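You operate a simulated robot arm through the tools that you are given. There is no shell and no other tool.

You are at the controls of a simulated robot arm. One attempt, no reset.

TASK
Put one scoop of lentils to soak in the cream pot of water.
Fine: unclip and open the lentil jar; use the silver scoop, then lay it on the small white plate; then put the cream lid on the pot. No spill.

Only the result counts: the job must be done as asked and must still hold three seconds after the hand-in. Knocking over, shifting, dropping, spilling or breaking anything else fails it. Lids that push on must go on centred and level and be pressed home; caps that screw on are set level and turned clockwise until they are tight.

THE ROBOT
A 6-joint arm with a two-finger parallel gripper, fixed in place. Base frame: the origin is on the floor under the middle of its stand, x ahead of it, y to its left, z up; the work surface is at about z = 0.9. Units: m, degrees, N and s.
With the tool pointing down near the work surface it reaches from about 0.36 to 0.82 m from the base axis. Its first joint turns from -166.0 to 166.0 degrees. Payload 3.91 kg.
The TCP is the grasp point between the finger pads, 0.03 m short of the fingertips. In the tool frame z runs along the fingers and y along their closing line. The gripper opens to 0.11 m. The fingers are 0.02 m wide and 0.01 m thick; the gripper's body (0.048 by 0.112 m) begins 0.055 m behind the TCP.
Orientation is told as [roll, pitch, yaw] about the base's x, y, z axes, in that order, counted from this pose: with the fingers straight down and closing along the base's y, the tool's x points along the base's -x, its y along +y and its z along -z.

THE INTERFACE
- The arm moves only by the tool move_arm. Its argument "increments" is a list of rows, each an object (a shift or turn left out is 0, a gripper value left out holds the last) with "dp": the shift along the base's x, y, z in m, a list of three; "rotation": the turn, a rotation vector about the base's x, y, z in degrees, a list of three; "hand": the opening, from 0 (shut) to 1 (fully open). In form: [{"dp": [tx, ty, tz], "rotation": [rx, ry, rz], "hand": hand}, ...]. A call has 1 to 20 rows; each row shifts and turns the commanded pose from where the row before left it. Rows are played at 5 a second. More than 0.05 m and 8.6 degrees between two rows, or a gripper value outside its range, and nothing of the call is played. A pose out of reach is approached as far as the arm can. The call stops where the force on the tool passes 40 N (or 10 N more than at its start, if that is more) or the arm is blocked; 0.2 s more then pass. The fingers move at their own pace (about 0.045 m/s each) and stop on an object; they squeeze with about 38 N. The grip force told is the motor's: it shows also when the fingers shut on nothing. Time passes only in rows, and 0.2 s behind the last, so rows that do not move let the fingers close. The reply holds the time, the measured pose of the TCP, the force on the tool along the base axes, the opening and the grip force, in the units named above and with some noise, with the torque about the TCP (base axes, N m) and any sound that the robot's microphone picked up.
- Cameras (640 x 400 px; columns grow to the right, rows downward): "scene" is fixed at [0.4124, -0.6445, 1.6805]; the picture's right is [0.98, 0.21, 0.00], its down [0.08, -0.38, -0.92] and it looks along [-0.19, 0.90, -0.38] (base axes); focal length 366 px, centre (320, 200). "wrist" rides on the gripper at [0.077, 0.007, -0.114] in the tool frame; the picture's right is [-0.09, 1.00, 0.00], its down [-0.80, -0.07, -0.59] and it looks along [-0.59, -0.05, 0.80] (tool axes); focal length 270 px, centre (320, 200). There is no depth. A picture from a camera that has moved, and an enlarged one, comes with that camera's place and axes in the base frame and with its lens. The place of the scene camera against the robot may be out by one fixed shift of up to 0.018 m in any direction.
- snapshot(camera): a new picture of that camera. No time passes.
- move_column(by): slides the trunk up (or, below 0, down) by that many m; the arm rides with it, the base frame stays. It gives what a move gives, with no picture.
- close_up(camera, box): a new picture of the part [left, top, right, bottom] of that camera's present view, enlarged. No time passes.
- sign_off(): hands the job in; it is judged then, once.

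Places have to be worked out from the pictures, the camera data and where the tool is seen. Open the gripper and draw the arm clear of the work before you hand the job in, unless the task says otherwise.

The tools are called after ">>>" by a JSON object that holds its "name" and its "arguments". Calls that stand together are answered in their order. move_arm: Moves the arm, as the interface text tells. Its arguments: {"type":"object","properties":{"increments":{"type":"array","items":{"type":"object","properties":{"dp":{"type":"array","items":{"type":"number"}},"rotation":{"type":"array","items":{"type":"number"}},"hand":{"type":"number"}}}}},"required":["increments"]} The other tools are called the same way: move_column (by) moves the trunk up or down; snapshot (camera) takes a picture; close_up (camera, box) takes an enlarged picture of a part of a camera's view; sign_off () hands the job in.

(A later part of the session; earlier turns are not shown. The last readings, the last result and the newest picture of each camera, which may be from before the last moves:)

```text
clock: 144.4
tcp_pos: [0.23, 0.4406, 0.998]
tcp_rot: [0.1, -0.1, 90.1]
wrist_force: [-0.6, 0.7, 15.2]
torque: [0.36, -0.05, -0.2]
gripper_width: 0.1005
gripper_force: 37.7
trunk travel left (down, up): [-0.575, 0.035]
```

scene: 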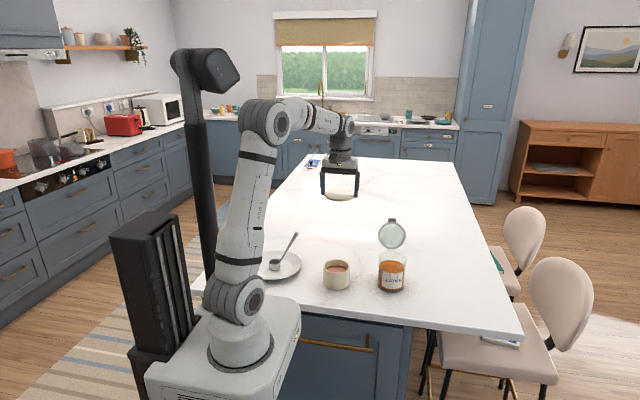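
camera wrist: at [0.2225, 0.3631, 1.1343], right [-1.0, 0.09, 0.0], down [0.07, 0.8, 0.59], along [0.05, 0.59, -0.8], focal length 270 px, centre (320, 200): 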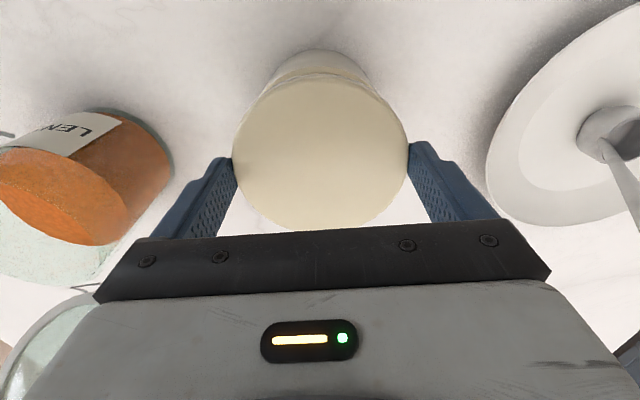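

Still 15 N of load; easing up a little more.

>>> {"name": "move_arm", "arguments": {"increments": [{"dp": [0, 0, 0.001], "hand": 0.8}, {}]}}

>>> {"name": "move_arm", "arguments": {"increments": [{"dp": [0, 0, 0.001]}, {}]}}

>>> {"name": "close_up", "arguments": {"camera": "scene", "box": [322, 245, 362, 295]}}

>>> {"name": "snapshot", "arguments": {"camera": "wrist"}}

```text
clock: 145.0
tcp_pos: [0.2304, 0.4404, 0.9971]
tcp_rot: [0.2, 0.0, 90.2]
wrist_force: [2.3, 0.6, 7.3]
torque: [0.37, -0.27, -0.07]
gripper_width: 0.1004
gripper_force: 38.0
trunk travel left (down, up): [-0.575, 0.035]
```

```text
clock: 145.6
tcp_pos: [0.2291, 0.4403, 0.9999]
tcp_rot: [0.1, 0.1, 90.1]
wrist_force: [0.1, 1.0, 0.4]
torque: [0.07, -0.05, -0.02]
gripper_width: 0.1004
gripper_force: 37.7
trunk travel left (down, up): [-0.575, 0.035]
```

```text
8.00 times, centred on (342, 270) of scene
camera zoom: at [0.4124, -0.6445, 1.6805], right [0.98, 0.21, 0.0], down [0.08, -0.38, -0.92], along [-0.19, 0.9, -0.38], focal length 2927 px, centre (144, -360)
```

zoom: 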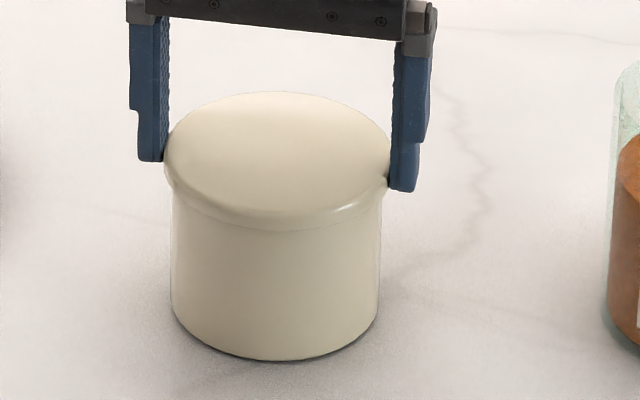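

```text
taken
camera wrist: at [0.2231, 0.3618, 1.1136], right [-1.0, 0.09, 0.0], down [0.07, 0.8, 0.59], along [0.05, 0.59, -0.8], focal length 270 px, centre (320, 200)
```

wrist: 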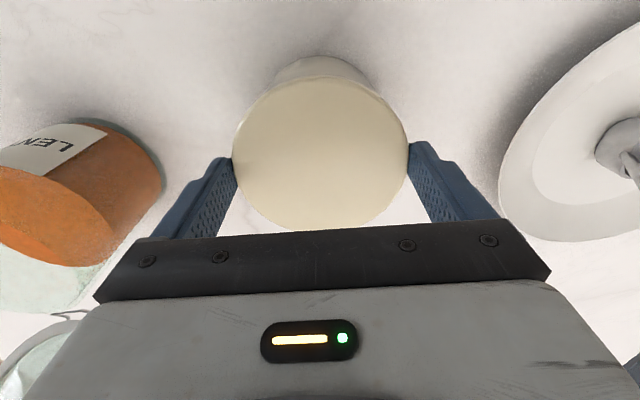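

Load is now zero and the lid is sitting centred on the pot. Opening the fingers.

>>> {"name": "move_arm", "arguments": {"increments": [{"hand": 0.94}, {"hand": 1.0}, {}, {}]}}

>>> {"name": "close_up", "arguments": {"camera": "scene", "box": [322, 245, 362, 295]}}

>>> {"name": "close_up", "arguments": {"camera": "wrist", "box": [215, 40, 425, 240]}}

```text
clock: 146.6
tcp_pos: [0.2306, 0.442, 0.9997]
tcp_rot: [0.1, 0.0, 90.1]
wrist_force: [-0.5, 0.1, -0.2]
torque: [-0.01, 0.03, -0.01]
gripper_width: 0.11
gripper_force: 0.1
trunk travel left (down, up): [-0.575, 0.035]
```

```text
8.00 times, centred on (342, 270) of scene
camera zoom: at [0.4124, -0.6445, 1.6805], right [0.98, 0.21, 0.0], down [0.08, -0.38, -0.92], along [-0.19, 0.9, -0.38], focal length 2927 px, centre (144, -360)
```

zoom: 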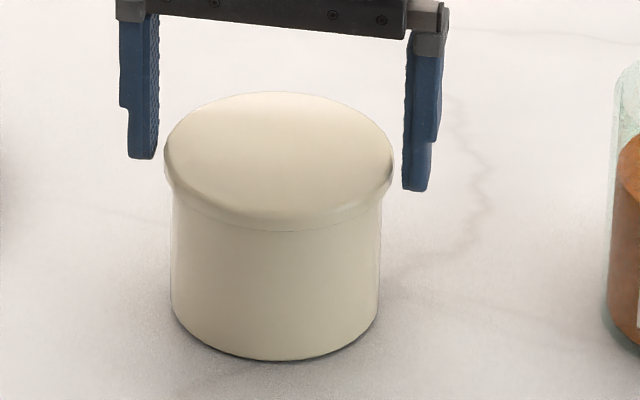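

```text
2.00 times, centred on (320, 140) of wrist
camera zoom: at [0.2233, 0.3621, 1.114], right [-1.0, 0.09, 0.0], down [0.07, 0.8, 0.59], along [0.05, 0.59, -0.8], focal length 541 px, centre (320, 320)
```

zoom: 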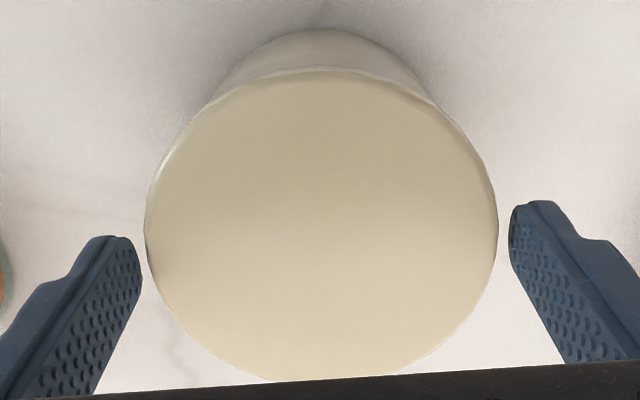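

The lid sits level on the pot. Now I'll rise, close the fingers, and press it home at the centre.

>>> {"name": "move_arm", "arguments": {"increments": [{"dp": [0, 0, 0.01], "hand": 1.0}, {"dp": [0, 0, 0.02]}, {"dp": [0, 0, 0.03]}, {"hand": 0.0}, {}, {}, {}, {}, {}, {}]}}

>>> {"name": "snapshot", "arguments": {"camera": "wrist"}}

>>> {"name": "close_up", "arguments": {"camera": "scene", "box": [312, 225, 372, 295]}}

```text
clock: 148.8
tcp_pos: [0.2307, 0.4378, 1.0578]
tcp_rot: [0.0, -0.1, 90.1]
wrist_force: [0.5, 0.1, 0.0]
torque: [0.02, 0.01, 0.05]
gripper_width: 0.0
gripper_force: 31.8
trunk travel left (down, up): [-0.575, 0.035]
```

```text
taken
camera wrist: at [0.2241, 0.3598, 1.1713], right [-1.0, 0.09, 0.0], down [0.07, 0.8, 0.59], along [0.05, 0.59, -0.8], focal length 270 px, centre (320, 200)
```

wrist: 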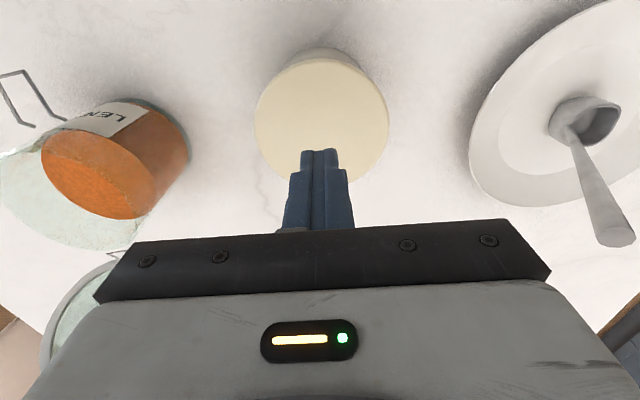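

```text
5.71 times, centred on (342, 260) of scene
camera zoom: at [0.4124, -0.6445, 1.6805], right [0.98, 0.21, 0.0], down [0.08, -0.38, -0.92], along [-0.19, 0.9, -0.38], focal length 2091 px, centre (194, -143)
```

zoom: 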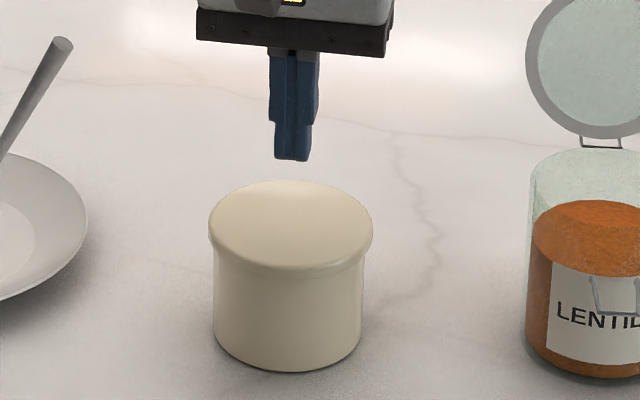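

Let me zoom in to check the lid's seating and centring before pressing.

>>> {"name": "close_up", "arguments": {"camera": "wrist", "box": [240, 30, 400, 160]}}

>>> {"name": "close_up", "arguments": {"camera": "scene", "box": [325, 255, 361, 295]}}

```text
3.08 times, centred on (320, 95) of wrist
camera zoom: at [0.2241, 0.3598, 1.1713], right [-1.0, 0.09, 0.0], down [0.07, 0.8, 0.59], along [0.05, 0.59, -0.8], focal length 832 px, centre (320, 523)
```

zoom: 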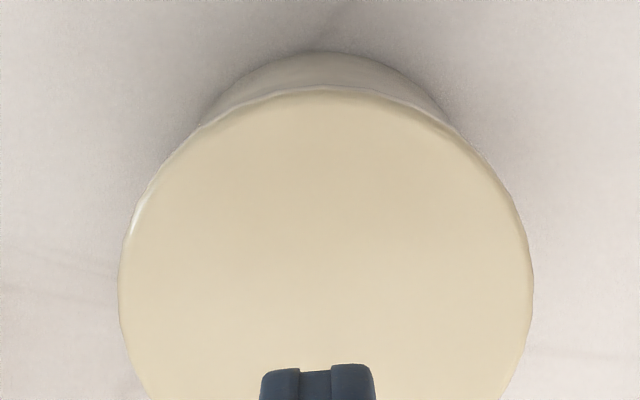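

```text
10.00 times, centred on (343, 275) of scene
camera zoom: at [0.4124, -0.6445, 1.6805], right [0.98, 0.21, 0.0], down [0.08, -0.38, -0.92], along [-0.19, 0.9, -0.38], focal length 3659 px, centre (90, -550)
```

zoom: 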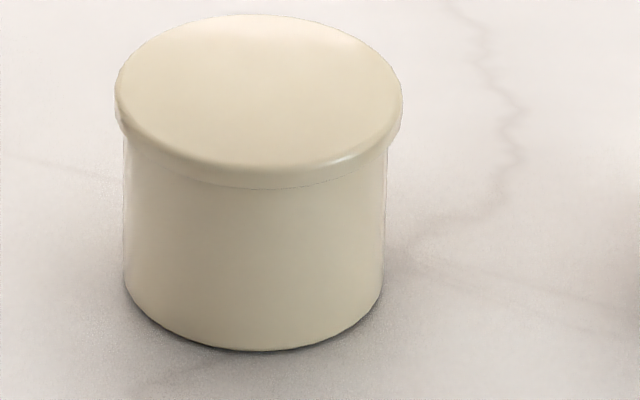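

The lid centre is about (0.230, 0.4407). I'll position the closed fingertips over that point and press down gradually.

>>> {"name": "move_arm", "arguments": {"increments": [{"dp": [-0.0008, 0.003, -0.01], "hand": 0.0}, {"dp": [0, 0, -0.01]}, {"dp": [0, 0, -0.008]}, {"dp": [0, 0, -0.004]}, {"dp": [0, 0, -0.004]}, {}]}}

>>> {"name": "close_up", "arguments": {"camera": "scene", "box": [322, 245, 362, 295]}}

```text
clock: 150.2
tcp_pos: [0.2307, 0.4422, 1.0239]
tcp_rot: [0.0, 0.0, 90.1]
wrist_force: [-0.1, 0.6, 0.5]
torque: [0.01, -0.01, -0.02]
gripper_width: 0.0
gripper_force: 37.6
trunk travel left (down, up): [-0.575, 0.035]
```

```text
8.00 times, centred on (342, 270) of scene
camera zoom: at [0.4124, -0.6445, 1.6805], right [0.98, 0.21, 0.0], down [0.08, -0.38, -0.92], along [-0.19, 0.9, -0.38], focal length 2927 px, centre (144, -360)
```

zoom: 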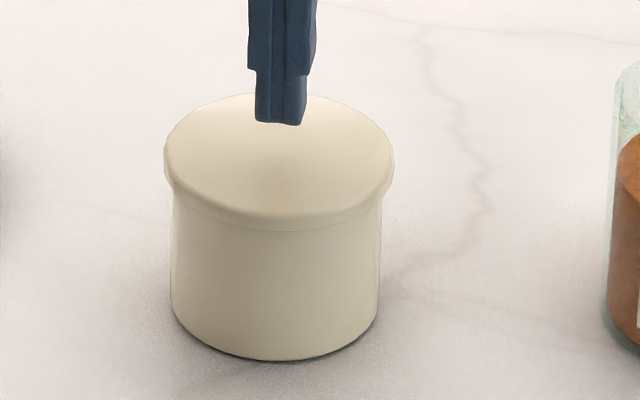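

Fingertips are over the lid's centre. Continuing down in 2 mm steps to contact and press.

>>> {"name": "move_arm", "arguments": {"increments": [{"dp": [0, -0.0005, -0.002], "hand": 0.0}, {"dp": [0, 0, -0.002]}, {"dp": [0, 0, -0.002]}, {"dp": [0, 0, -0.002]}]}}

>>> {"name": "move_arm", "arguments": {"increments": [{"dp": [0, 0, -0.001]}, {"dp": [0, 0, -0.001]}]}}

>>> {"name": "move_arm", "arguments": {"increments": [{"dp": [0, 0, -0.001]}]}}

```text
clock: 151.2
tcp_pos: [0.2301, 0.4415, 1.0154]
tcp_rot: [0.0, 0.1, 90.1]
wrist_force: [-0.4, 0.1, 0.6]
torque: [-0.02, 0.01, -0.02]
gripper_width: 0.0
gripper_force: 37.8
trunk travel left (down, up): [-0.575, 0.035]
```

```text
clock: 151.8
tcp_pos: [0.2283, 0.442, 1.013]
tcp_rot: [0.1, 0.0, 90.1]
wrist_force: [-0.3, -0.1, -0.8]
torque: [0.01, -0.01, 0.0]
gripper_width: 0.0001
gripper_force: 37.5
trunk travel left (down, up): [-0.575, 0.035]
```

```text
clock: 152.2
tcp_pos: [0.2291, 0.4412, 1.0124]
tcp_rot: [0.1, 0.0, 90.1]
wrist_force: [0.9, 0.5, -0.4]
torque: [0.0, -0.03, -0.01]
gripper_width: 0.0
gripper_force: 37.5
trunk travel left (down, up): [-0.575, 0.035]
```

No contact yet at 1.012; continuing down.

>>> {"name": "move_arm", "arguments": {"increments": [{"dp": [0, 0, -0.001], "hand": 0.0}, {"dp": [0, 0, -0.001]}]}}

>>> {"name": "move_arm", "arguments": {"increments": [{"dp": [0, 0, -0.001]}]}}

>>> {"name": "move_arm", "arguments": {"increments": [{"dp": [0, 0, -0.001]}]}}

```text
clock: 152.8
tcp_pos: [0.2283, 0.4431, 1.0107]
tcp_rot: [0.1, 0.0, 90.1]
wrist_force: [1.0, 0.1, 0.2]
torque: [-0.02, -0.02, 0.0]
gripper_width: 0.0001
gripper_force: 37.7
trunk travel left (down, up): [-0.575, 0.035]
```

```text
clock: 153.2
tcp_pos: [0.2301, 0.4433, 1.0086]
tcp_rot: [0.2, 0.0, 90.0]
wrist_force: [-0.1, 0.1, 0.5]
torque: [-0.03, 0.01, -0.02]
gripper_width: 0.0003
gripper_force: 37.7
trunk travel left (down, up): [-0.575, 0.035]
```

```text
clock: 153.6
tcp_pos: [0.23, 0.4435, 1.0091]
tcp_rot: [0.0, 0.0, 90.0]
wrist_force: [-0.6, 0.2, 0.3]
torque: [0.0, 0.0, 0.03]
gripper_width: 0.0
gripper_force: 37.8
trunk travel left (down, up): [-0.575, 0.035]
```

>>> {"name": "move_arm", "arguments": {"increments": [{"dp": [0, -0.0005, -0.001], "hand": 0.0}]}}

>>> {"name": "move_arm", "arguments": {"increments": [{"dp": [0, -0.0005, -0.001]}]}}

>>> {"name": "move_arm", "arguments": {"increments": [{"dp": [0, 0, -0.001]}]}}

>>> {"name": "close_up", "arguments": {"camera": "scene", "box": [322, 245, 362, 295]}}

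```text
clock: 154.0
tcp_pos: [0.2281, 0.4425, 1.0089]
tcp_rot: [0.0, -0.1, 90.1]
wrist_force: [1.8, 2.6, 10.4]
torque: [0.02, -0.09, 0.02]
gripper_width: 0.0
gripper_force: 37.8
trunk travel left (down, up): [-0.575, 0.035]
```

```text
clock: 154.4
tcp_pos: [0.2289, 0.4429, 1.0091]
tcp_rot: [0.0, -0.3, 90.1]
wrist_force: [4.4, 4.8, 23.6]
torque: [0.05, -0.18, 0.03]
gripper_width: 0.0001
gripper_force: 37.8
trunk travel left (down, up): [-0.575, 0.035]
```

```text
clock: 154.8
tcp_pos: [0.2277, 0.4423, 1.0093]
tcp_rot: [0.1, -0.3, 90.1]
wrist_force: [6.1, 6.8, 39.2]
torque: [0.04, -0.17, 0.03]
gripper_width: 0.0001
gripper_force: 37.3
trunk travel left (down, up): [-0.575, 0.035]
```

```text
8.00 times, centred on (342, 270) of scene
camera zoom: at [0.4124, -0.6445, 1.6805], right [0.98, 0.21, 0.0], down [0.08, -0.38, -0.92], along [-0.19, 0.9, -0.38], focal length 2927 px, centre (144, -360)
```

zoom: 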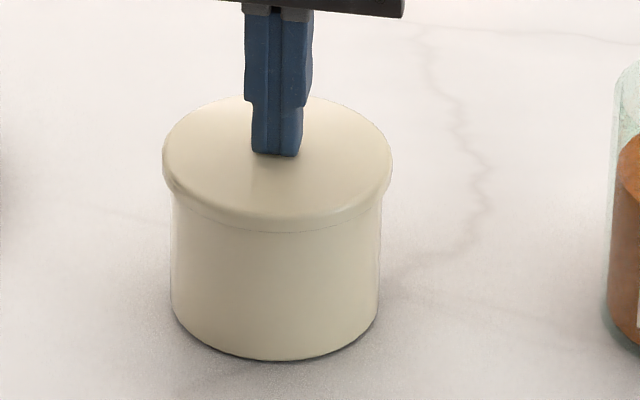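

Pressed to ~39 N at the centre, and the lid has shifted into line with the pot (centre columns now equal). I'll ease off and inspect the seam closely.

>>> {"name": "move_arm", "arguments": {"increments": [{"dp": [0, 0, 0.002], "hand": 0.0}, {"dp": [0, 0, 0.01]}, {"dp": [0, 0, 0.03]}, {"dp": [0, 0, 0.03]}, {}]}}

>>> {"name": "close_up", "arguments": {"camera": "scene", "box": [325, 255, 361, 295]}}

>>> {"name": "close_up", "arguments": {"camera": "wrist", "box": [250, 0, 390, 130]}}

```text
clock: 156.0
tcp_pos: [0.228, 0.4426, 1.079]
tcp_rot: [0.1, 0.0, 90.1]
wrist_force: [0.1, 0.3, -0.2]
torque: [0.03, -0.03, 0.02]
gripper_width: 0.0001
gripper_force: 38.1
trunk travel left (down, up): [-0.575, 0.035]
```

```text
10.00 times, centred on (343, 275) of scene
camera zoom: at [0.4124, -0.6445, 1.6805], right [0.98, 0.21, 0.0], down [0.08, -0.38, -0.92], along [-0.19, 0.9, -0.38], focal length 3659 px, centre (90, -550)
```

zoom: 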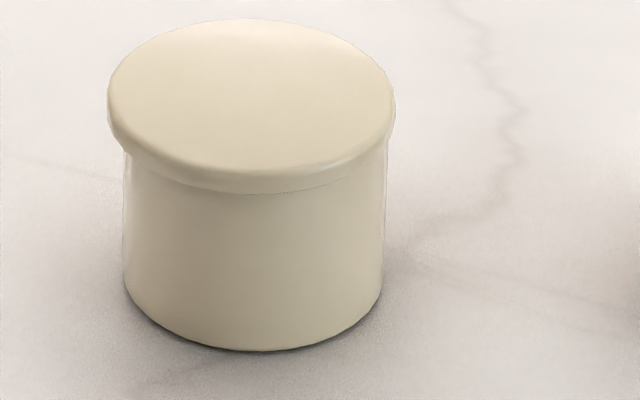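

```text
3.08 times, centred on (320, 65) of wrist
camera zoom: at [0.2227, 0.3638, 1.1918], right [-1.0, 0.09, 0.0], down [0.07, 0.8, 0.59], along [0.05, 0.59, -0.8], focal length 832 px, centre (320, 615)
```

zoom: 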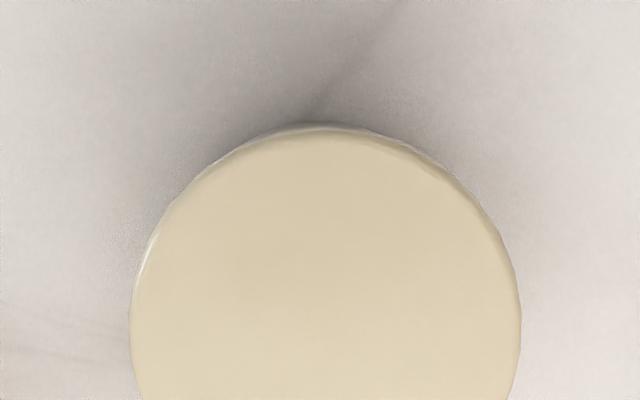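

Pressing off-centre let the lid slide ~3 mm toward (–x, –y), so it isn't engaged yet and needs re-centring. I'll rise, yaw to 180°, and use that view (image horizontal = y) together with the scene view (≈x) to align it accurately.

>>> {"name": "move_arm", "arguments": {"increments": [{"dp": [0.001, -0.001, 0.02], "rotation": [0, 0, 8.18], "hand": 0.0}, {"dp": [0, 0, 0.01], "rotation": [0, 0, 8.18]}, {"rotation": [0, 0, 8.18]}, {"rotation": [0, 0, 8.18]}, {"rotation": [0, 0, 8.18], "hand": 1.0}, {"rotation": [0, 0, 8.18]}, {"rotation": [0, 0, 8.18]}, {"rotation": [0, 0, 8.18]}, {"rotation": [0, 0, 8.18]}, {"rotation": [0, 0, 8.18]}, {"rotation": [0, 0, 8.1]}, {}, {}]}}

>>> {"name": "snapshot", "arguments": {"camera": "wrist"}}

>>> {"name": "close_up", "arguments": {"camera": "wrist", "box": [250, 20, 390, 150]}}

>>> {"name": "close_up", "arguments": {"camera": "scene", "box": [325, 255, 361, 295]}}

```text
clock: 158.8
tcp_pos: [0.2302, 0.4419, 1.1085]
tcp_rot: [0.1, 0.1, -180.0]
wrist_force: [0.1, -0.1, 0.0]
torque: [-0.03, 0.05, 0.0]
gripper_width: 0.11
gripper_force: 0.1
trunk travel left (down, up): [-0.575, 0.035]
```

```text
taken
camera wrist: at [0.3065, 0.4334, 1.2226], right [-0.09, -1.0, 0.0], down [-0.8, 0.07, 0.59], along [-0.59, 0.05, -0.8], focal length 270 px, centre (320, 200)
```

wrist: 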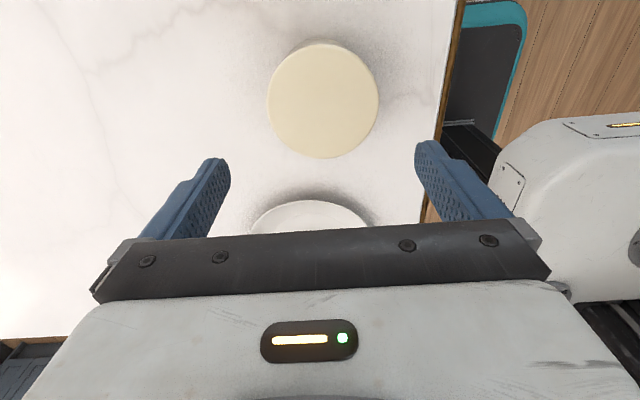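

```text
3.08 times, centred on (320, 85) of wrist
camera zoom: at [0.3065, 0.4334, 1.2226], right [-0.09, -1.0, 0.0], down [-0.8, 0.07, 0.59], along [-0.59, 0.05, -0.8], focal length 832 px, centre (320, 554)
```

zoom: 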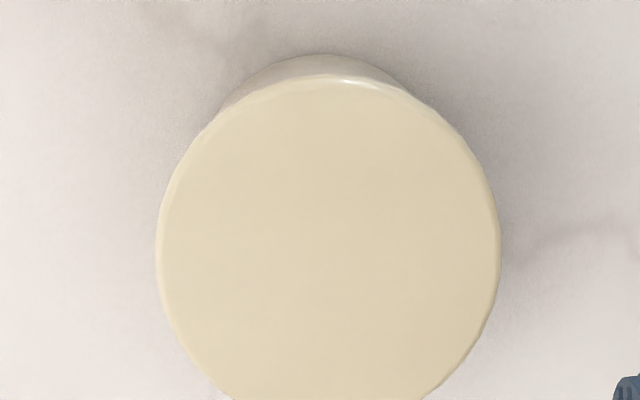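

```text
10.00 times, centred on (343, 275) of scene
camera zoom: at [0.4124, -0.6445, 1.6805], right [0.98, 0.21, 0.0], down [0.08, -0.38, -0.92], along [-0.19, 0.9, -0.38], focal length 3659 px, centre (90, -550)
```

zoom: 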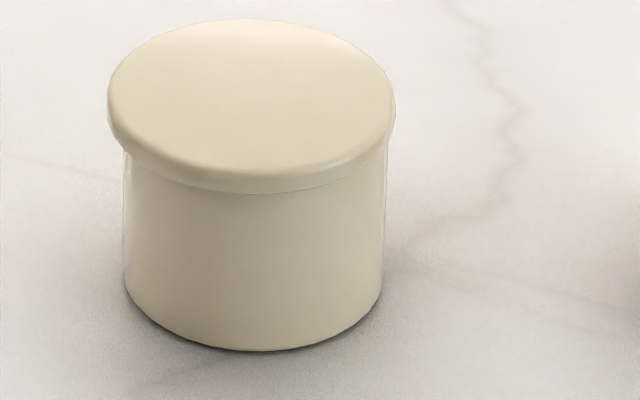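

I'll zoom further to measure the pot edge versus the lid edge in this view.

>>> {"name": "close_up", "arguments": {"camera": "wrist", "box": [280, 32, 370, 82]}}

>>> {"name": "close_up", "arguments": {"camera": "scene", "box": [328, 265, 358, 295]}}

```text
7.11 times, centred on (325, 57) of wrist
camera zoom: at [0.3065, 0.4334, 1.2226], right [-0.09, -1.0, 0.0], down [-0.8, 0.07, 0.59], along [-0.59, 0.05, -0.8], focal length 1922 px, centre (284, 1217)
```

zoom: 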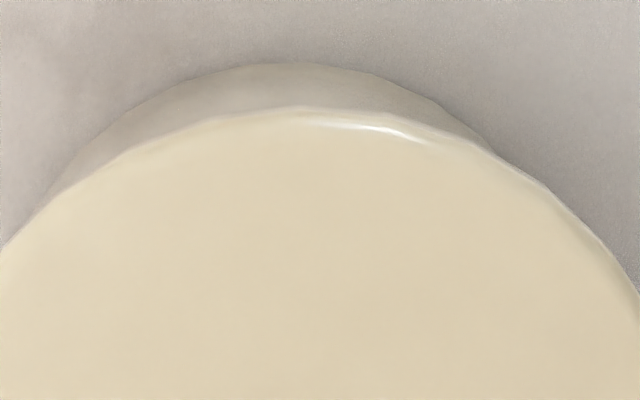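

```text
13.33 times, centred on (343, 280) of scene
camera zoom: at [0.4124, -0.6445, 1.6805], right [0.98, 0.21, 0.0], down [0.08, -0.38, -0.92], along [-0.19, 0.9, -0.38], focal length 4879 px, centre (13, -867)
```

zoom: 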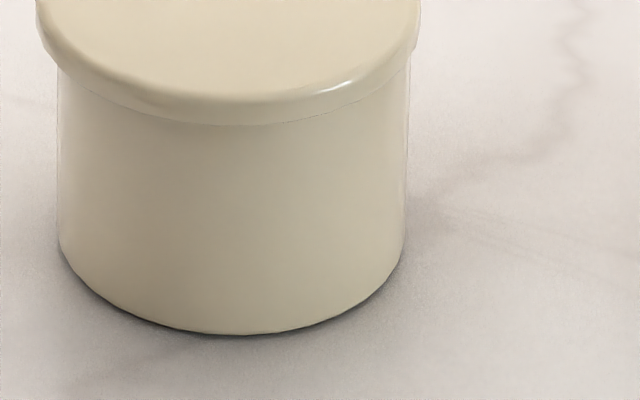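

Measured in both views, the lid sits about (–1.0, –1.7) mm from the pot's centre, while the TCP (0.2302, 0.4419) is right over the pot. I'll descend straight, regrip the lid along y, and correct.

>>> {"name": "move_arm", "arguments": {"increments": [{"dp": [0, 0, -0.03], "hand": 1.0}, {"dp": [0, 0, -0.03]}, {"dp": [0, 0, -0.025]}, {"dp": [0, 0, -0.015]}, {}, {}]}}

>>> {"name": "move_arm", "arguments": {"increments": [{}]}}

>>> {"name": "close_up", "arguments": {"camera": "wrist", "box": [220, 40, 420, 240]}}

>>> {"name": "close_up", "arguments": {"camera": "scene", "box": [322, 245, 362, 295]}}

```text
clock: 160.2
tcp_pos: [0.2306, 0.4384, 1.0058]
tcp_rot: [0.1, 0.0, 180.1]
wrist_force: [-0.7, -0.5, 0.5]
torque: [0.01, 0.0, -0.01]
gripper_width: 0.1101
gripper_force: 0.0
trunk travel left (down, up): [-0.575, 0.035]
```

```text
clock: 160.6
tcp_pos: [0.2305, 0.4396, 1.0047]
tcp_rot: [0.0, 0.0, 179.9]
wrist_force: [-0.3, -0.4, -0.3]
torque: [0.01, 0.01, -0.01]
gripper_width: 0.11
gripper_force: 0.0
trunk travel left (down, up): [-0.575, 0.035]
```

```text
2.00 times, centred on (320, 140) of wrist
camera zoom: at [0.3082, 0.4314, 1.12], right [-0.09, -1.0, 0.0], down [-0.8, 0.07, 0.59], along [-0.59, 0.05, -0.8], focal length 541 px, centre (320, 320)
```

zoom: 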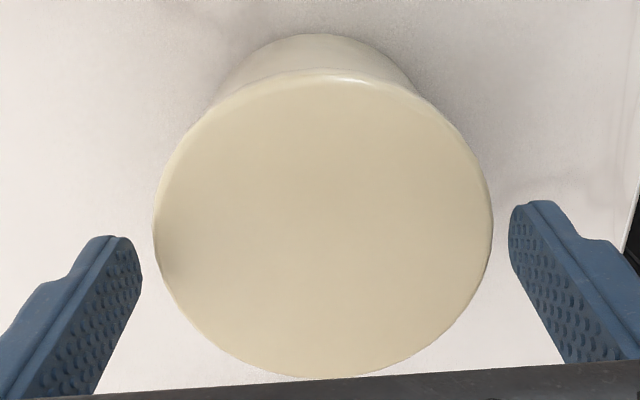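

```text
8.00 times, centred on (342, 270) of scene
camera zoom: at [0.4124, -0.6445, 1.6805], right [0.98, 0.21, 0.0], down [0.08, -0.38, -0.92], along [-0.19, 0.9, -0.38], focal length 2927 px, centre (144, -360)
```

zoom: 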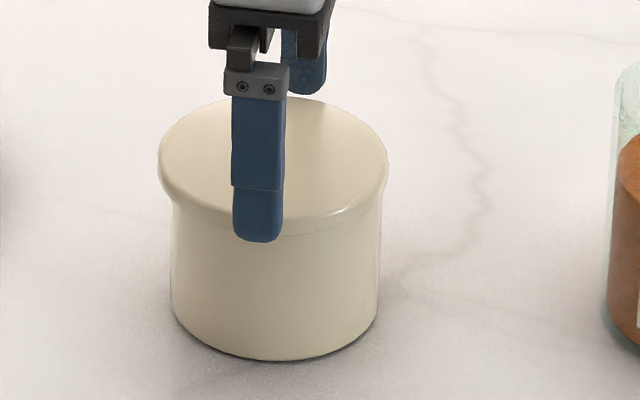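

Readings wander by a couple of millimetres, so I'll trust image-relative measures. Zooming in again at this height.

>>> {"name": "close_up", "arguments": {"camera": "wrist", "box": [265, 45, 375, 115]}}

>>> {"name": "close_up", "arguments": {"camera": "scene", "box": [328, 262, 358, 297]}}

```text
5.71 times, centred on (320, 80) of wrist
camera zoom: at [0.3082, 0.4314, 1.12], right [-0.09, -1.0, 0.0], down [-0.8, 0.07, 0.59], along [-0.59, 0.05, -0.8], focal length 1544 px, centre (320, 886)
```

zoom: 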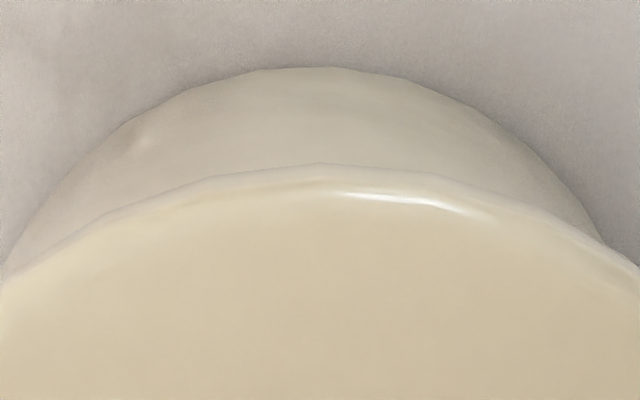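

```text
11.43 times, centred on (343, 280) of scene
camera zoom: at [0.4124, -0.6445, 1.6805], right [0.98, 0.21, 0.0], down [0.08, -0.38, -0.92], along [-0.19, 0.9, -0.38], focal length 4182 px, centre (57, -709)
```

zoom: 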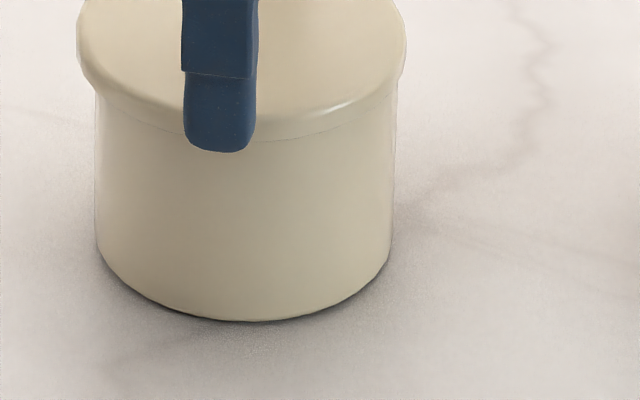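

I'll shift +0.9 mm in y, lower 6 mm and close on the lid along y, which also re-centres it in y.

>>> {"name": "move_arm", "arguments": {"increments": [{"dp": [0, 0.0009, -0.003], "hand": 1.0}, {"dp": [0, 0, -0.003]}, {"hand": 0.85}, {}, {}, {}, {}]}}

>>> {"name": "close_up", "arguments": {"camera": "wrist", "box": [265, 45, 375, 115]}}

>>> {"name": "close_up", "arguments": {"camera": "scene", "box": [328, 262, 358, 297]}}

```text
clock: 162.2
tcp_pos: [0.2314, 0.4418, 1.0018]
tcp_rot: [0.1, 0.0, 180.0]
wrist_force: [0.4, -0.4, 0.1]
torque: [0.01, -0.02, 0.0]
gripper_width: 0.1007
gripper_force: 37.8
trunk travel left (down, up): [-0.575, 0.035]
```

```text
5.71 times, centred on (320, 80) of wrist
camera zoom: at [0.3079, 0.4335, 1.1151], right [-0.09, -1.0, 0.0], down [-0.8, 0.07, 0.59], along [-0.59, 0.05, -0.8], focal length 1544 px, centre (320, 886)
```

zoom: 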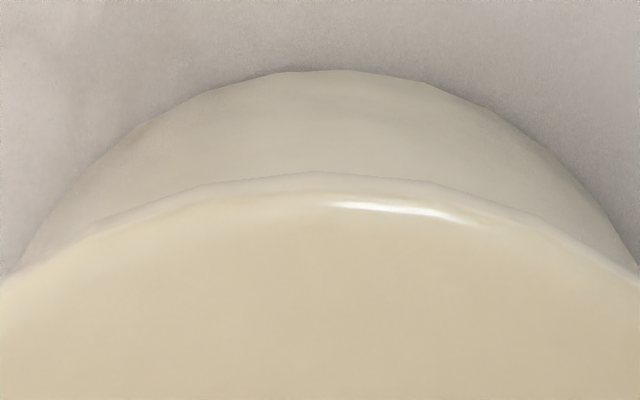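

```text
11.43 times, centred on (343, 280) of scene
camera zoom: at [0.4124, -0.6445, 1.6805], right [0.98, 0.21, 0.0], down [0.08, -0.38, -0.92], along [-0.19, 0.9, -0.38], focal length 4182 px, centre (57, -709)
```

zoom: 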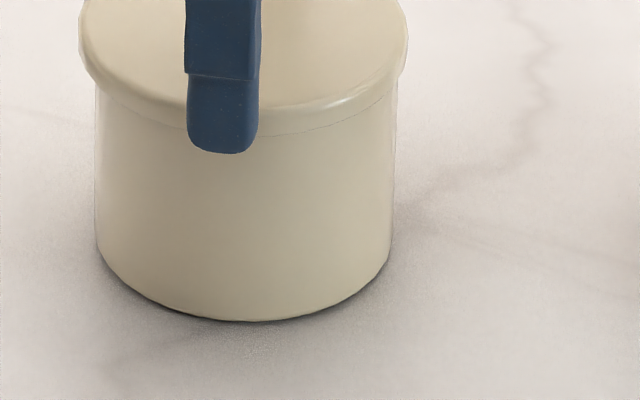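

Image check: the lid is now about (–0.9, +1.2) mm off the pot's axis. I'll lift 2 mm, correct by that amount, and re-check.

>>> {"name": "move_arm", "arguments": {"increments": [{"dp": [0, 0, 0.002], "hand": 0.85}, {"dp": [0.0009, -0.0012, 0]}, {}, {}]}}

>>> {"name": "close_up", "arguments": {"camera": "wrist", "box": [265, 45, 375, 115]}}

>>> {"name": "close_up", "arguments": {"camera": "scene", "box": [328, 262, 358, 297]}}

```text
clock: 163.2
tcp_pos: [0.2311, 0.4408, 1.0024]
tcp_rot: [0.0, 0.0, 179.9]
wrist_force: [-0.2, 0.0, -1.3]
torque: [-0.03, -0.04, -0.01]
gripper_width: 0.1008
gripper_force: 37.6
trunk travel left (down, up): [-0.575, 0.035]
```

```text
5.71 times, centred on (320, 80) of wrist
camera zoom: at [0.3094, 0.4325, 1.1181], right [-0.09, -1.0, 0.0], down [-0.8, 0.07, 0.59], along [-0.59, 0.05, -0.8], focal length 1544 px, centre (320, 886)
```

zoom: 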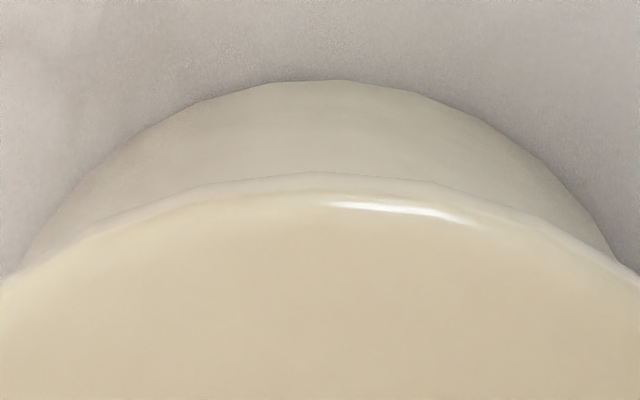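

```text
11.43 times, centred on (343, 280) of scene
camera zoom: at [0.4124, -0.6445, 1.6805], right [0.98, 0.21, 0.0], down [0.08, -0.38, -0.92], along [-0.19, 0.9, -0.38], focal length 4182 px, centre (57, -709)
```

zoom: 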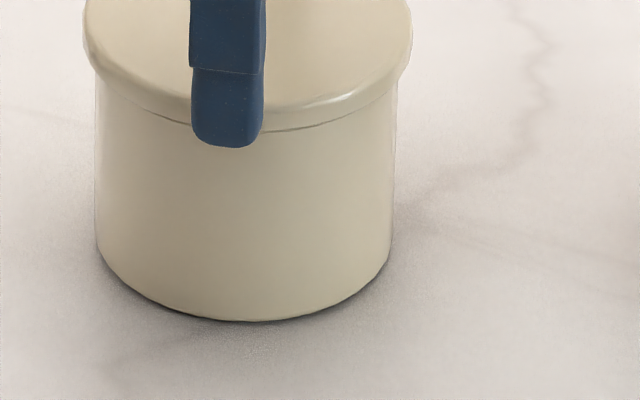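

Now the offset is about (+0.3, +0.6) mm. One more fine correction, then I'll lower onto the rim and press while gripping.

>>> {"name": "move_arm", "arguments": {"increments": [{"dp": [-0.0003, -0.0005, 0], "hand": 0.85}, {"dp": [0, 0, -0.001]}, {"dp": [0, 0, -0.001]}, {}]}}

>>> {"name": "move_arm", "arguments": {"increments": [{"dp": [0, 0, -0.001]}, {}]}}

>>> {"name": "move_arm", "arguments": {"increments": [{"dp": [0, 0, -0.001]}, {}]}}

```text
clock: 164.2
tcp_pos: [0.231, 0.439, 1.0017]
tcp_rot: [0.1, 0.0, 180.0]
wrist_force: [0.6, -0.9, -1.4]
torque: [0.0, -0.01, 0.02]
gripper_width: 0.1009
gripper_force: 38.2
trunk travel left (down, up): [-0.575, 0.035]
```

```text
clock: 164.8
tcp_pos: [0.2305, 0.4395, 1.0005]
tcp_rot: [0.0, -0.1, 180.0]
wrist_force: [0.2, 0.6, -1.3]
torque: [-0.04, -0.01, -0.01]
gripper_width: 0.1008
gripper_force: 38.2
trunk travel left (down, up): [-0.575, 0.035]
```

```text
clock: 165.4
tcp_pos: [0.2317, 0.4399, 1.0008]
tcp_rot: [0.1, 0.0, 180.0]
wrist_force: [-0.8, 0.4, 0.8]
torque: [0.16, 0.06, 0.02]
gripper_width: 0.1006
gripper_force: 38.3
trunk travel left (down, up): [-0.575, 0.035]
```

Light contact. Let me check the alignment in both views right now.

>>> {"name": "close_up", "arguments": {"camera": "wrist", "box": [265, 45, 375, 115]}}

>>> {"name": "close_up", "arguments": {"camera": "scene", "box": [328, 262, 358, 297]}}

```text
5.71 times, centred on (320, 80) of wrist
camera zoom: at [0.3079, 0.4316, 1.115], right [-0.09, -1.0, 0.0], down [-0.8, 0.07, 0.59], along [-0.59, 0.05, -0.8], focal length 1544 px, centre (320, 886)
```

zoom: 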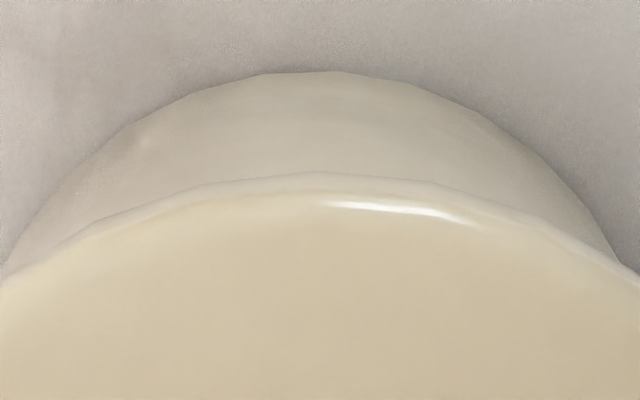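

```text
11.43 times, centred on (343, 280) of scene
camera zoom: at [0.4124, -0.6445, 1.6805], right [0.98, 0.21, 0.0], down [0.08, -0.38, -0.92], along [-0.19, 0.9, -0.38], focal length 4182 px, centre (57, -709)
```

zoom: 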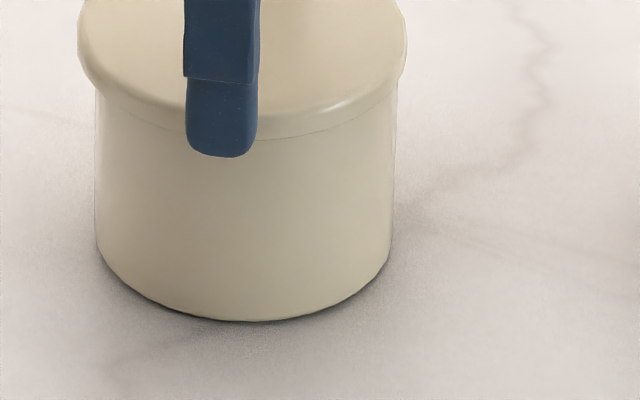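

The lid is within about 1 mm of centre. I'll press down progressively while gripping and see whether it drops onto the pot.

>>> {"name": "move_arm", "arguments": {"increments": [{"dp": [0.0005, 0.0003, -0.001], "hand": 0.85}, {}]}}

>>> {"name": "move_arm", "arguments": {"increments": [{"dp": [0, 0, -0.001]}, {}]}}

>>> {"name": "move_arm", "arguments": {"increments": [{"dp": [0, 0, -0.001]}, {}]}}

>>> {"name": "close_up", "arguments": {"camera": "scene", "box": [328, 262, 358, 297]}}

```text
clock: 166.0
tcp_pos: [0.2304, 0.4403, 1.0006]
tcp_rot: [0.0, -0.1, 180.0]
wrist_force: [-2.3, -3.2, 11.4]
torque: [-0.19, 0.29, 0.04]
gripper_width: 0.1008
gripper_force: 37.7
trunk travel left (down, up): [-0.575, 0.035]
```

```text
clock: 166.6
tcp_pos: [0.2308, 0.4393, 0.9995]
tcp_rot: [-0.2, 0.1, 180.1]
wrist_force: [0.9, -1.3, 31.7]
torque: [-0.2, 0.37, 0.12]
gripper_width: 0.1007
gripper_force: 37.6
trunk travel left (down, up): [-0.575, 0.035]
```

```text
clock: 167.2
tcp_pos: [0.2322, 0.4394, 0.9983]
tcp_rot: [-0.1, 0.0, 180.0]
wrist_force: [1.8, 2.6, 33.9]
torque: [0.06, 0.02, 0.18]
gripper_width: 0.1008
gripper_force: 38.2
trunk travel left (down, up): [-0.575, 0.035]
```

```text
11.43 times, centred on (343, 280) of scene
camera zoom: at [0.4124, -0.6445, 1.6805], right [0.98, 0.21, 0.0], down [0.08, -0.38, -0.92], along [-0.19, 0.9, -0.38], focal length 4182 px, centre (57, -709)
```

zoom: 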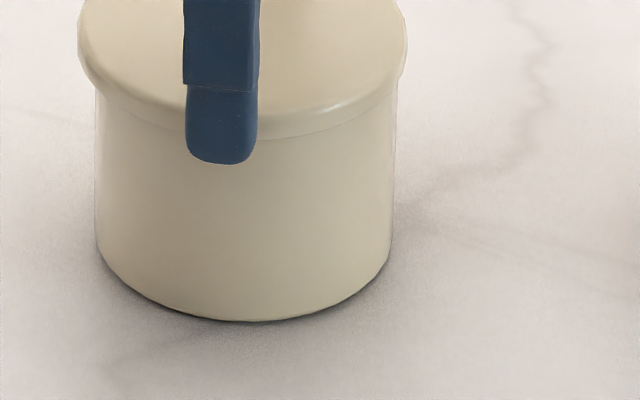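

No drop at 34 N, and the contact is even. The lid still looks ~0.9 mm left in the scene view, so I'll reduce the load and slide slowly toward +x, watching for it to fall into place.

>>> {"name": "move_arm", "arguments": {"increments": [{"dp": [0, 0, 0.0015], "hand": 0.85}, {}]}}

>>> {"name": "move_arm", "arguments": {"increments": [{"dp": [0.0005, 0, 0]}, {}]}}

>>> {"name": "move_arm", "arguments": {"increments": [{"dp": [0.0005, 0, 0]}, {}]}}

>>> {"name": "close_up", "arguments": {"camera": "scene", "box": [328, 262, 358, 297]}}

>>> {"name": "close_up", "arguments": {"camera": "wrist", "box": [265, 45, 375, 115]}}

```text
clock: 167.8
tcp_pos: [0.23, 0.4392, 0.9985]
tcp_rot: [0.1, 0.1, 180.0]
wrist_force: [1.5, 5.4, 13.8]
torque: [0.85, -0.29, -0.02]
gripper_width: 0.1008
gripper_force: 37.5
trunk travel left (down, up): [-0.575, 0.035]
```

```text
clock: 168.4
tcp_pos: [0.2291, 0.4391, 0.9976]
tcp_rot: [0.0, -0.1, 180.0]
wrist_force: [-2.5, 2.7, 11.9]
torque: [0.63, 0.03, 0.12]
gripper_width: 0.1011
gripper_force: 38.3
trunk travel left (down, up): [-0.575, 0.035]
```

```text
clock: 169.0
tcp_pos: [0.2306, 0.4392, 0.9974]
tcp_rot: [0.1, 0.0, 180.0]
wrist_force: [-3.5, 0.7, 10.4]
torque: [0.49, 0.12, 0.16]
gripper_width: 0.1009
gripper_force: 38.0
trunk travel left (down, up): [-0.575, 0.035]
```

```text
11.43 times, centred on (343, 280) of scene
camera zoom: at [0.4124, -0.6445, 1.6805], right [0.98, 0.21, 0.0], down [0.08, -0.38, -0.92], along [-0.19, 0.9, -0.38], focal length 4182 px, centre (57, -709)
```

zoom: 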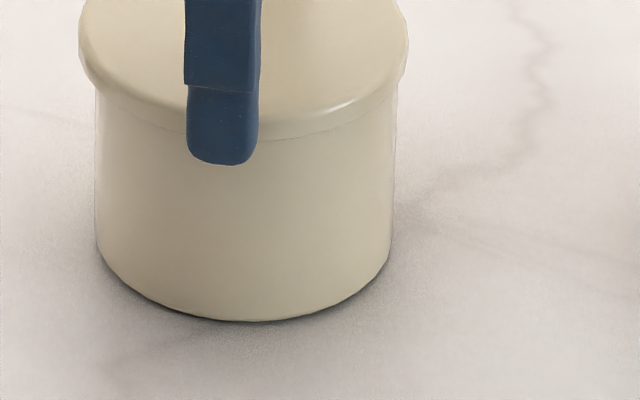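

```text
5.71 times, centred on (320, 80) of wrist
camera zoom: at [0.3082, 0.4314, 1.1125], right [-0.09, -1.0, 0.0], down [-0.8, 0.07, 0.59], along [-0.59, 0.05, -0.8], focal length 1544 px, centre (320, 886)
```

zoom: 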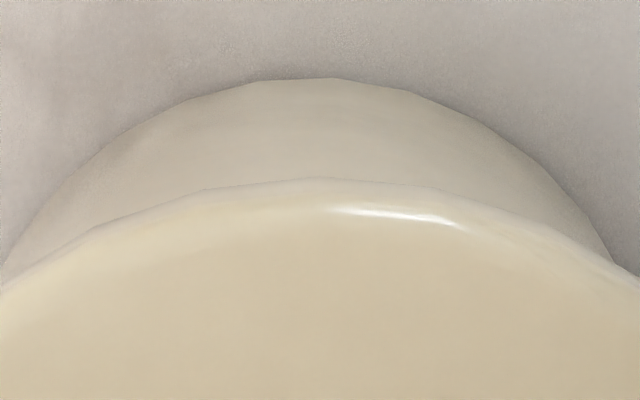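

Offset is now only about (–0.35, –0.3) mm. Pressing harder here while gripping.

>>> {"name": "move_arm", "arguments": {"increments": [{"dp": [0.0003, 0.0002, 0], "hand": 0.85}, {"dp": [0, 0, -0.001]}, {}]}}

>>> {"name": "move_arm", "arguments": {"increments": [{"dp": [0, 0, -0.001]}, {}]}}

>>> {"name": "move_arm", "arguments": {"increments": [{"dp": [0, 0, -0.001]}, {}]}}

>>> {"name": "close_up", "arguments": {"camera": "scene", "box": [328, 262, 358, 297]}}

```text
clock: 169.8
tcp_pos: [0.2319, 0.4401, 0.9983]
tcp_rot: [0.1, 0.0, 180.0]
wrist_force: [-1.8, -1.8, 6.4]
torque: [0.11, -0.01, 0.02]
gripper_width: 0.1009
gripper_force: 37.7
trunk travel left (down, up): [-0.575, 0.035]
```

```text
clock: 170.4
tcp_pos: [0.2326, 0.4395, 0.9976]
tcp_rot: [0.1, 0.1, 180.1]
wrist_force: [2.5, -2.9, 21.7]
torque: [-0.73, 0.15, 0.1]
gripper_width: 0.101
gripper_force: 38.2
trunk travel left (down, up): [-0.575, 0.035]
```

```text
clock: 171.0
tcp_pos: [0.2324, 0.4399, 0.9971]
tcp_rot: [-0.2, 0.2, 180.0]
wrist_force: [8.7, -4.1, 32.9]
torque: [-0.24, -0.14, 0.14]
gripper_width: 0.1008
gripper_force: 37.9
trunk travel left (down, up): [-0.575, 0.035]
```

```text
11.43 times, centred on (343, 280) of scene
camera zoom: at [0.4124, -0.6445, 1.6805], right [0.98, 0.21, 0.0], down [0.08, -0.38, -0.92], along [-0.19, 0.9, -0.38], focal length 4182 px, centre (57, -709)
```

zoom: 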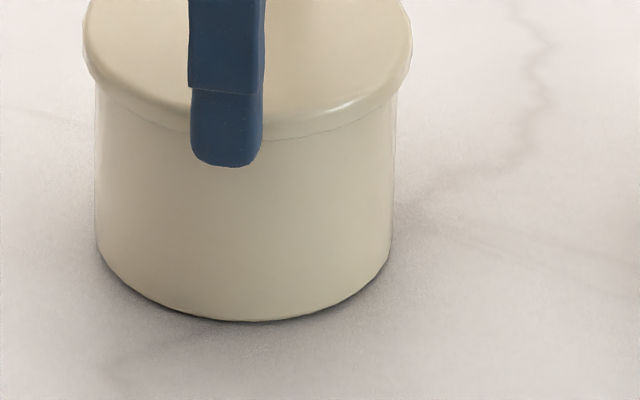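

The lid's outer edge sits flush on the rim but I can't tell whether it has a plug (already in) or a skirt (not yet on). To know, I'll lift the lid high and tilt its underside toward the scene camera.

>>> {"name": "move_arm", "arguments": {"increments": [{"dp": [0, 0, 0.003], "hand": 0.85}, {"dp": [0, 0, 0.01]}, {"dp": [0, 0, 0.025]}, {"dp": [0, 0, 0.035]}, {"dp": [0, 0, 0.04]}, {"dp": [0, 0, 0.04]}, {"dp": [0, 0, 0.04]}, {"dp": [0, 0, 0.04]}, {"dp": [0, 0, 0.04]}, {"dp": [0, 0, 0.04]}, {"dp": [0, 0, 0.04]}, {"dp": [0, 0, 0.03]}, {}]}}

>>> {"name": "snapshot", "arguments": {"camera": "scene"}}

```text
clock: 173.8
tcp_pos: [0.2308, 0.4415, 1.3798]
tcp_rot: [0.1, 0.0, 180.0]
wrist_force: [-1.3, -0.1, -1.5]
torque: [0.02, -0.02, -0.01]
gripper_width: 0.1008
gripper_force: 38.0
trunk travel left (down, up): [-0.575, 0.035]
```

```text
taken
```

scene: 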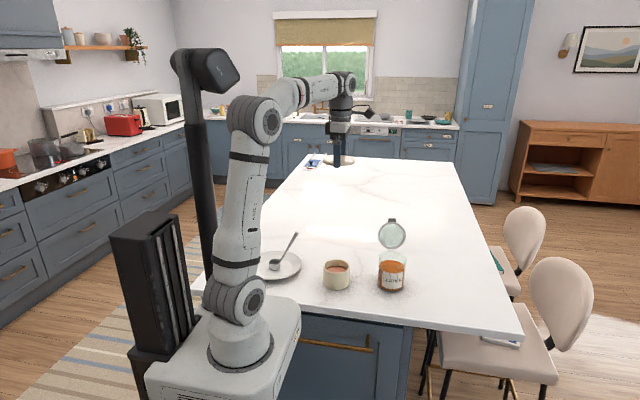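

Lid held steady at z≈1.35. Tilting ~35° so the underside faces the scene camera.

>>> {"name": "move_arm", "arguments": {"increments": [{"dp": [0, 0, 0.01], "rotation": [-7, 0, 0], "hand": 0.85}, {"dp": [0, 0, 0.01], "rotation": [-7, 0, 0]}, {"dp": [0, 0, 0.01], "rotation": [-7, 0, 0]}, {"dp": [0, 0, 0.01], "rotation": [-7, 0, 0]}, {"dp": [0, 0, 0.01], "rotation": [-7, 0, 0]}, {}]}}

>>> {"name": "close_up", "arguments": {"camera": "scene", "box": [300, 110, 380, 190]}}

```text
clock: 175.2
tcp_pos: [0.2294, 0.3965, 1.3329]
tcp_rot: [34.8, 0.1, -179.9]
wrist_force: [-0.6, 0.6, -2.5]
torque: [0.01, -0.01, 0.0]
gripper_width: 0.1007
gripper_force: 38.3
out of reach, approached as far as the arm can: row 3, 4, 5
trunk travel left (down, up): [-0.575, 0.035]
```

```text
5.00 times, centred on (340, 150) of scene
camera zoom: at [0.4124, -0.6445, 1.6805], right [0.98, 0.21, 0.0], down [0.08, -0.38, -0.92], along [-0.19, 0.9, -0.38], focal length 1830 px, centre (220, 450)
```

zoom: 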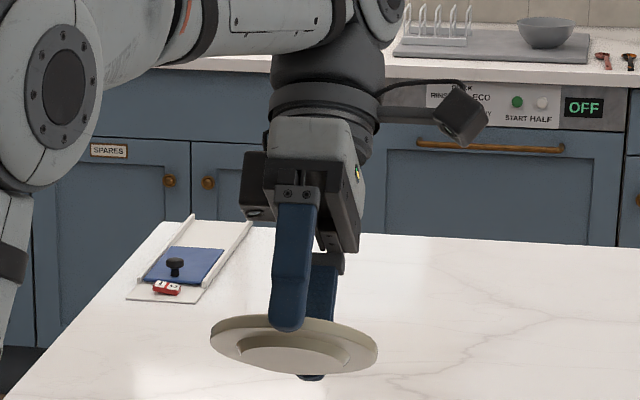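

The underside shows a raised plug of smaller diameter. Zooming in for its size.

>>> {"name": "close_up", "arguments": {"camera": "scene", "box": [322, 165, 352, 190]}}

```text
16.00 times, centred on (337, 178) of scene
camera zoom: at [0.4124, -0.6445, 1.6805], right [0.98, 0.21, 0.0], down [0.08, -0.38, -0.92], along [-0.19, 0.9, -0.38], focal length 5854 px, centre (48, 560)
```

zoom: 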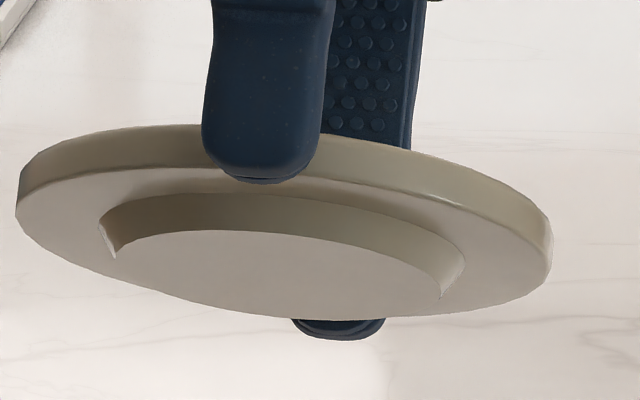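

Now it's clear: the lid has a shallow, loose-fitting plug, so when its outer edge was flush on the rim it was properly seated. I'll tilt it back level and return to above the pot.

>>> {"name": "move_arm", "arguments": {"increments": [{"dp": [0, 0.009, -0.012], "rotation": [7, 0, 0], "hand": 0.85}, {"dp": [0, 0.009, -0.012], "rotation": [7, 0, 0]}, {"dp": [0, 0.009, -0.012], "rotation": [7, 0, 0]}, {"dp": [0, 0.009, -0.012], "rotation": [7, 0, 0]}, {"dp": [0, 0.009, -0.012], "rotation": [7, 0, 0]}, {}, {}]}}

>>> {"name": "snapshot", "arguments": {"camera": "wrist"}}

```text
clock: 176.8
tcp_pos: [0.2297, 0.4405, 1.2765]
tcp_rot: [0.2, 0.0, 180.0]
wrist_force: [0.1, 0.3, -2.1]
torque: [-0.04, -0.01, -0.03]
gripper_width: 0.101
gripper_force: 37.5
trunk travel left (down, up): [-0.575, 0.035]
```

```text
taken
camera wrist: at [0.3072, 0.4324, 1.3899], right [-0.09, -1.0, 0.0], down [-0.8, 0.07, 0.59], along [-0.59, 0.05, -0.8], focal length 270 px, centre (320, 200)
```

wrist: 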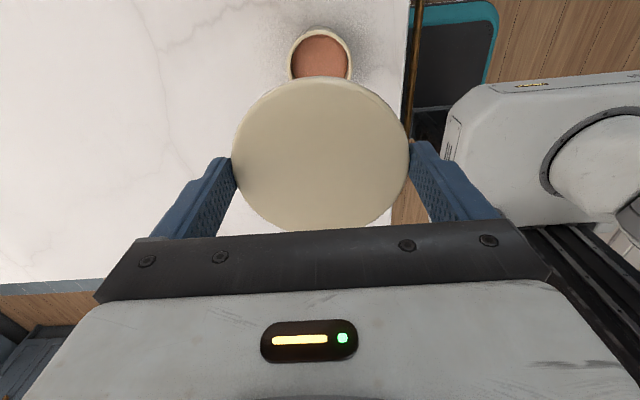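

Level again. Descending back to just above the pot.

>>> {"name": "move_arm", "arguments": {"increments": [{"dp": [0, 0, -0.02], "hand": 0.85}, {"dp": [0, 0, -0.03]}, {"dp": [0, 0, -0.035]}, {"dp": [0, 0, -0.035]}, {"dp": [0, 0, -0.035]}, {"dp": [0, 0, -0.035]}, {"dp": [0, 0, -0.03]}, {"dp": [0, 0, -0.02]}, {"dp": [0, 0, -0.012]}, {}, {}]}}

>>> {"name": "close_up", "arguments": {"camera": "scene", "box": [322, 250, 362, 300]}}

>>> {"name": "close_up", "arguments": {"camera": "wrist", "box": [265, 40, 375, 115]}}

```text
clock: 179.2
tcp_pos: [0.2267, 0.4395, 1.0219]
tcp_rot: [0.1, 0.1, 179.9]
wrist_force: [0.7, 0.2, -2.5]
torque: [-0.01, 0.01, 0.02]
gripper_width: 0.1006
gripper_force: 37.7
trunk travel left (down, up): [-0.575, 0.035]
```

```text
8.00 times, centred on (342, 275) of scene
camera zoom: at [0.4124, -0.6445, 1.6805], right [0.98, 0.21, 0.0], down [0.08, -0.38, -0.92], along [-0.19, 0.9, -0.38], focal length 2927 px, centre (144, -400)
```

zoom: 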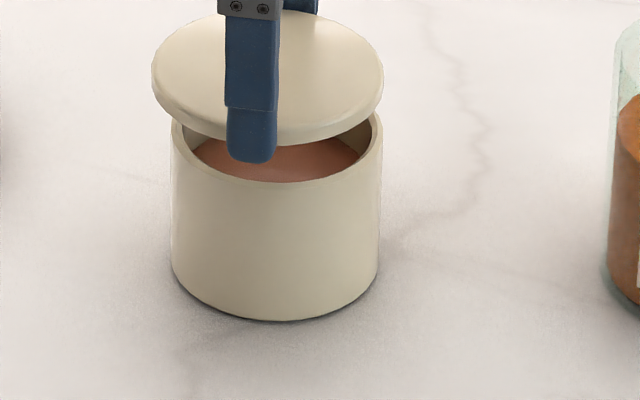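

```text
5.33 times, centred on (320, 78) of wrist
camera zoom: at [0.3045, 0.4316, 1.1358], right [-0.09, -1.0, 0.0], down [-0.8, 0.07, 0.59], along [-0.59, 0.05, -0.8], focal length 1442 px, centre (320, 853)
```

zoom: 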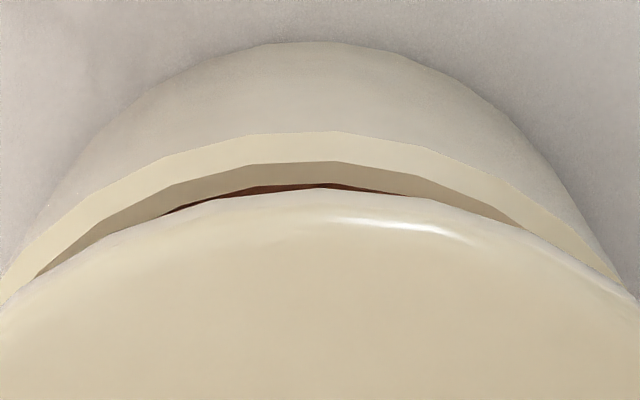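

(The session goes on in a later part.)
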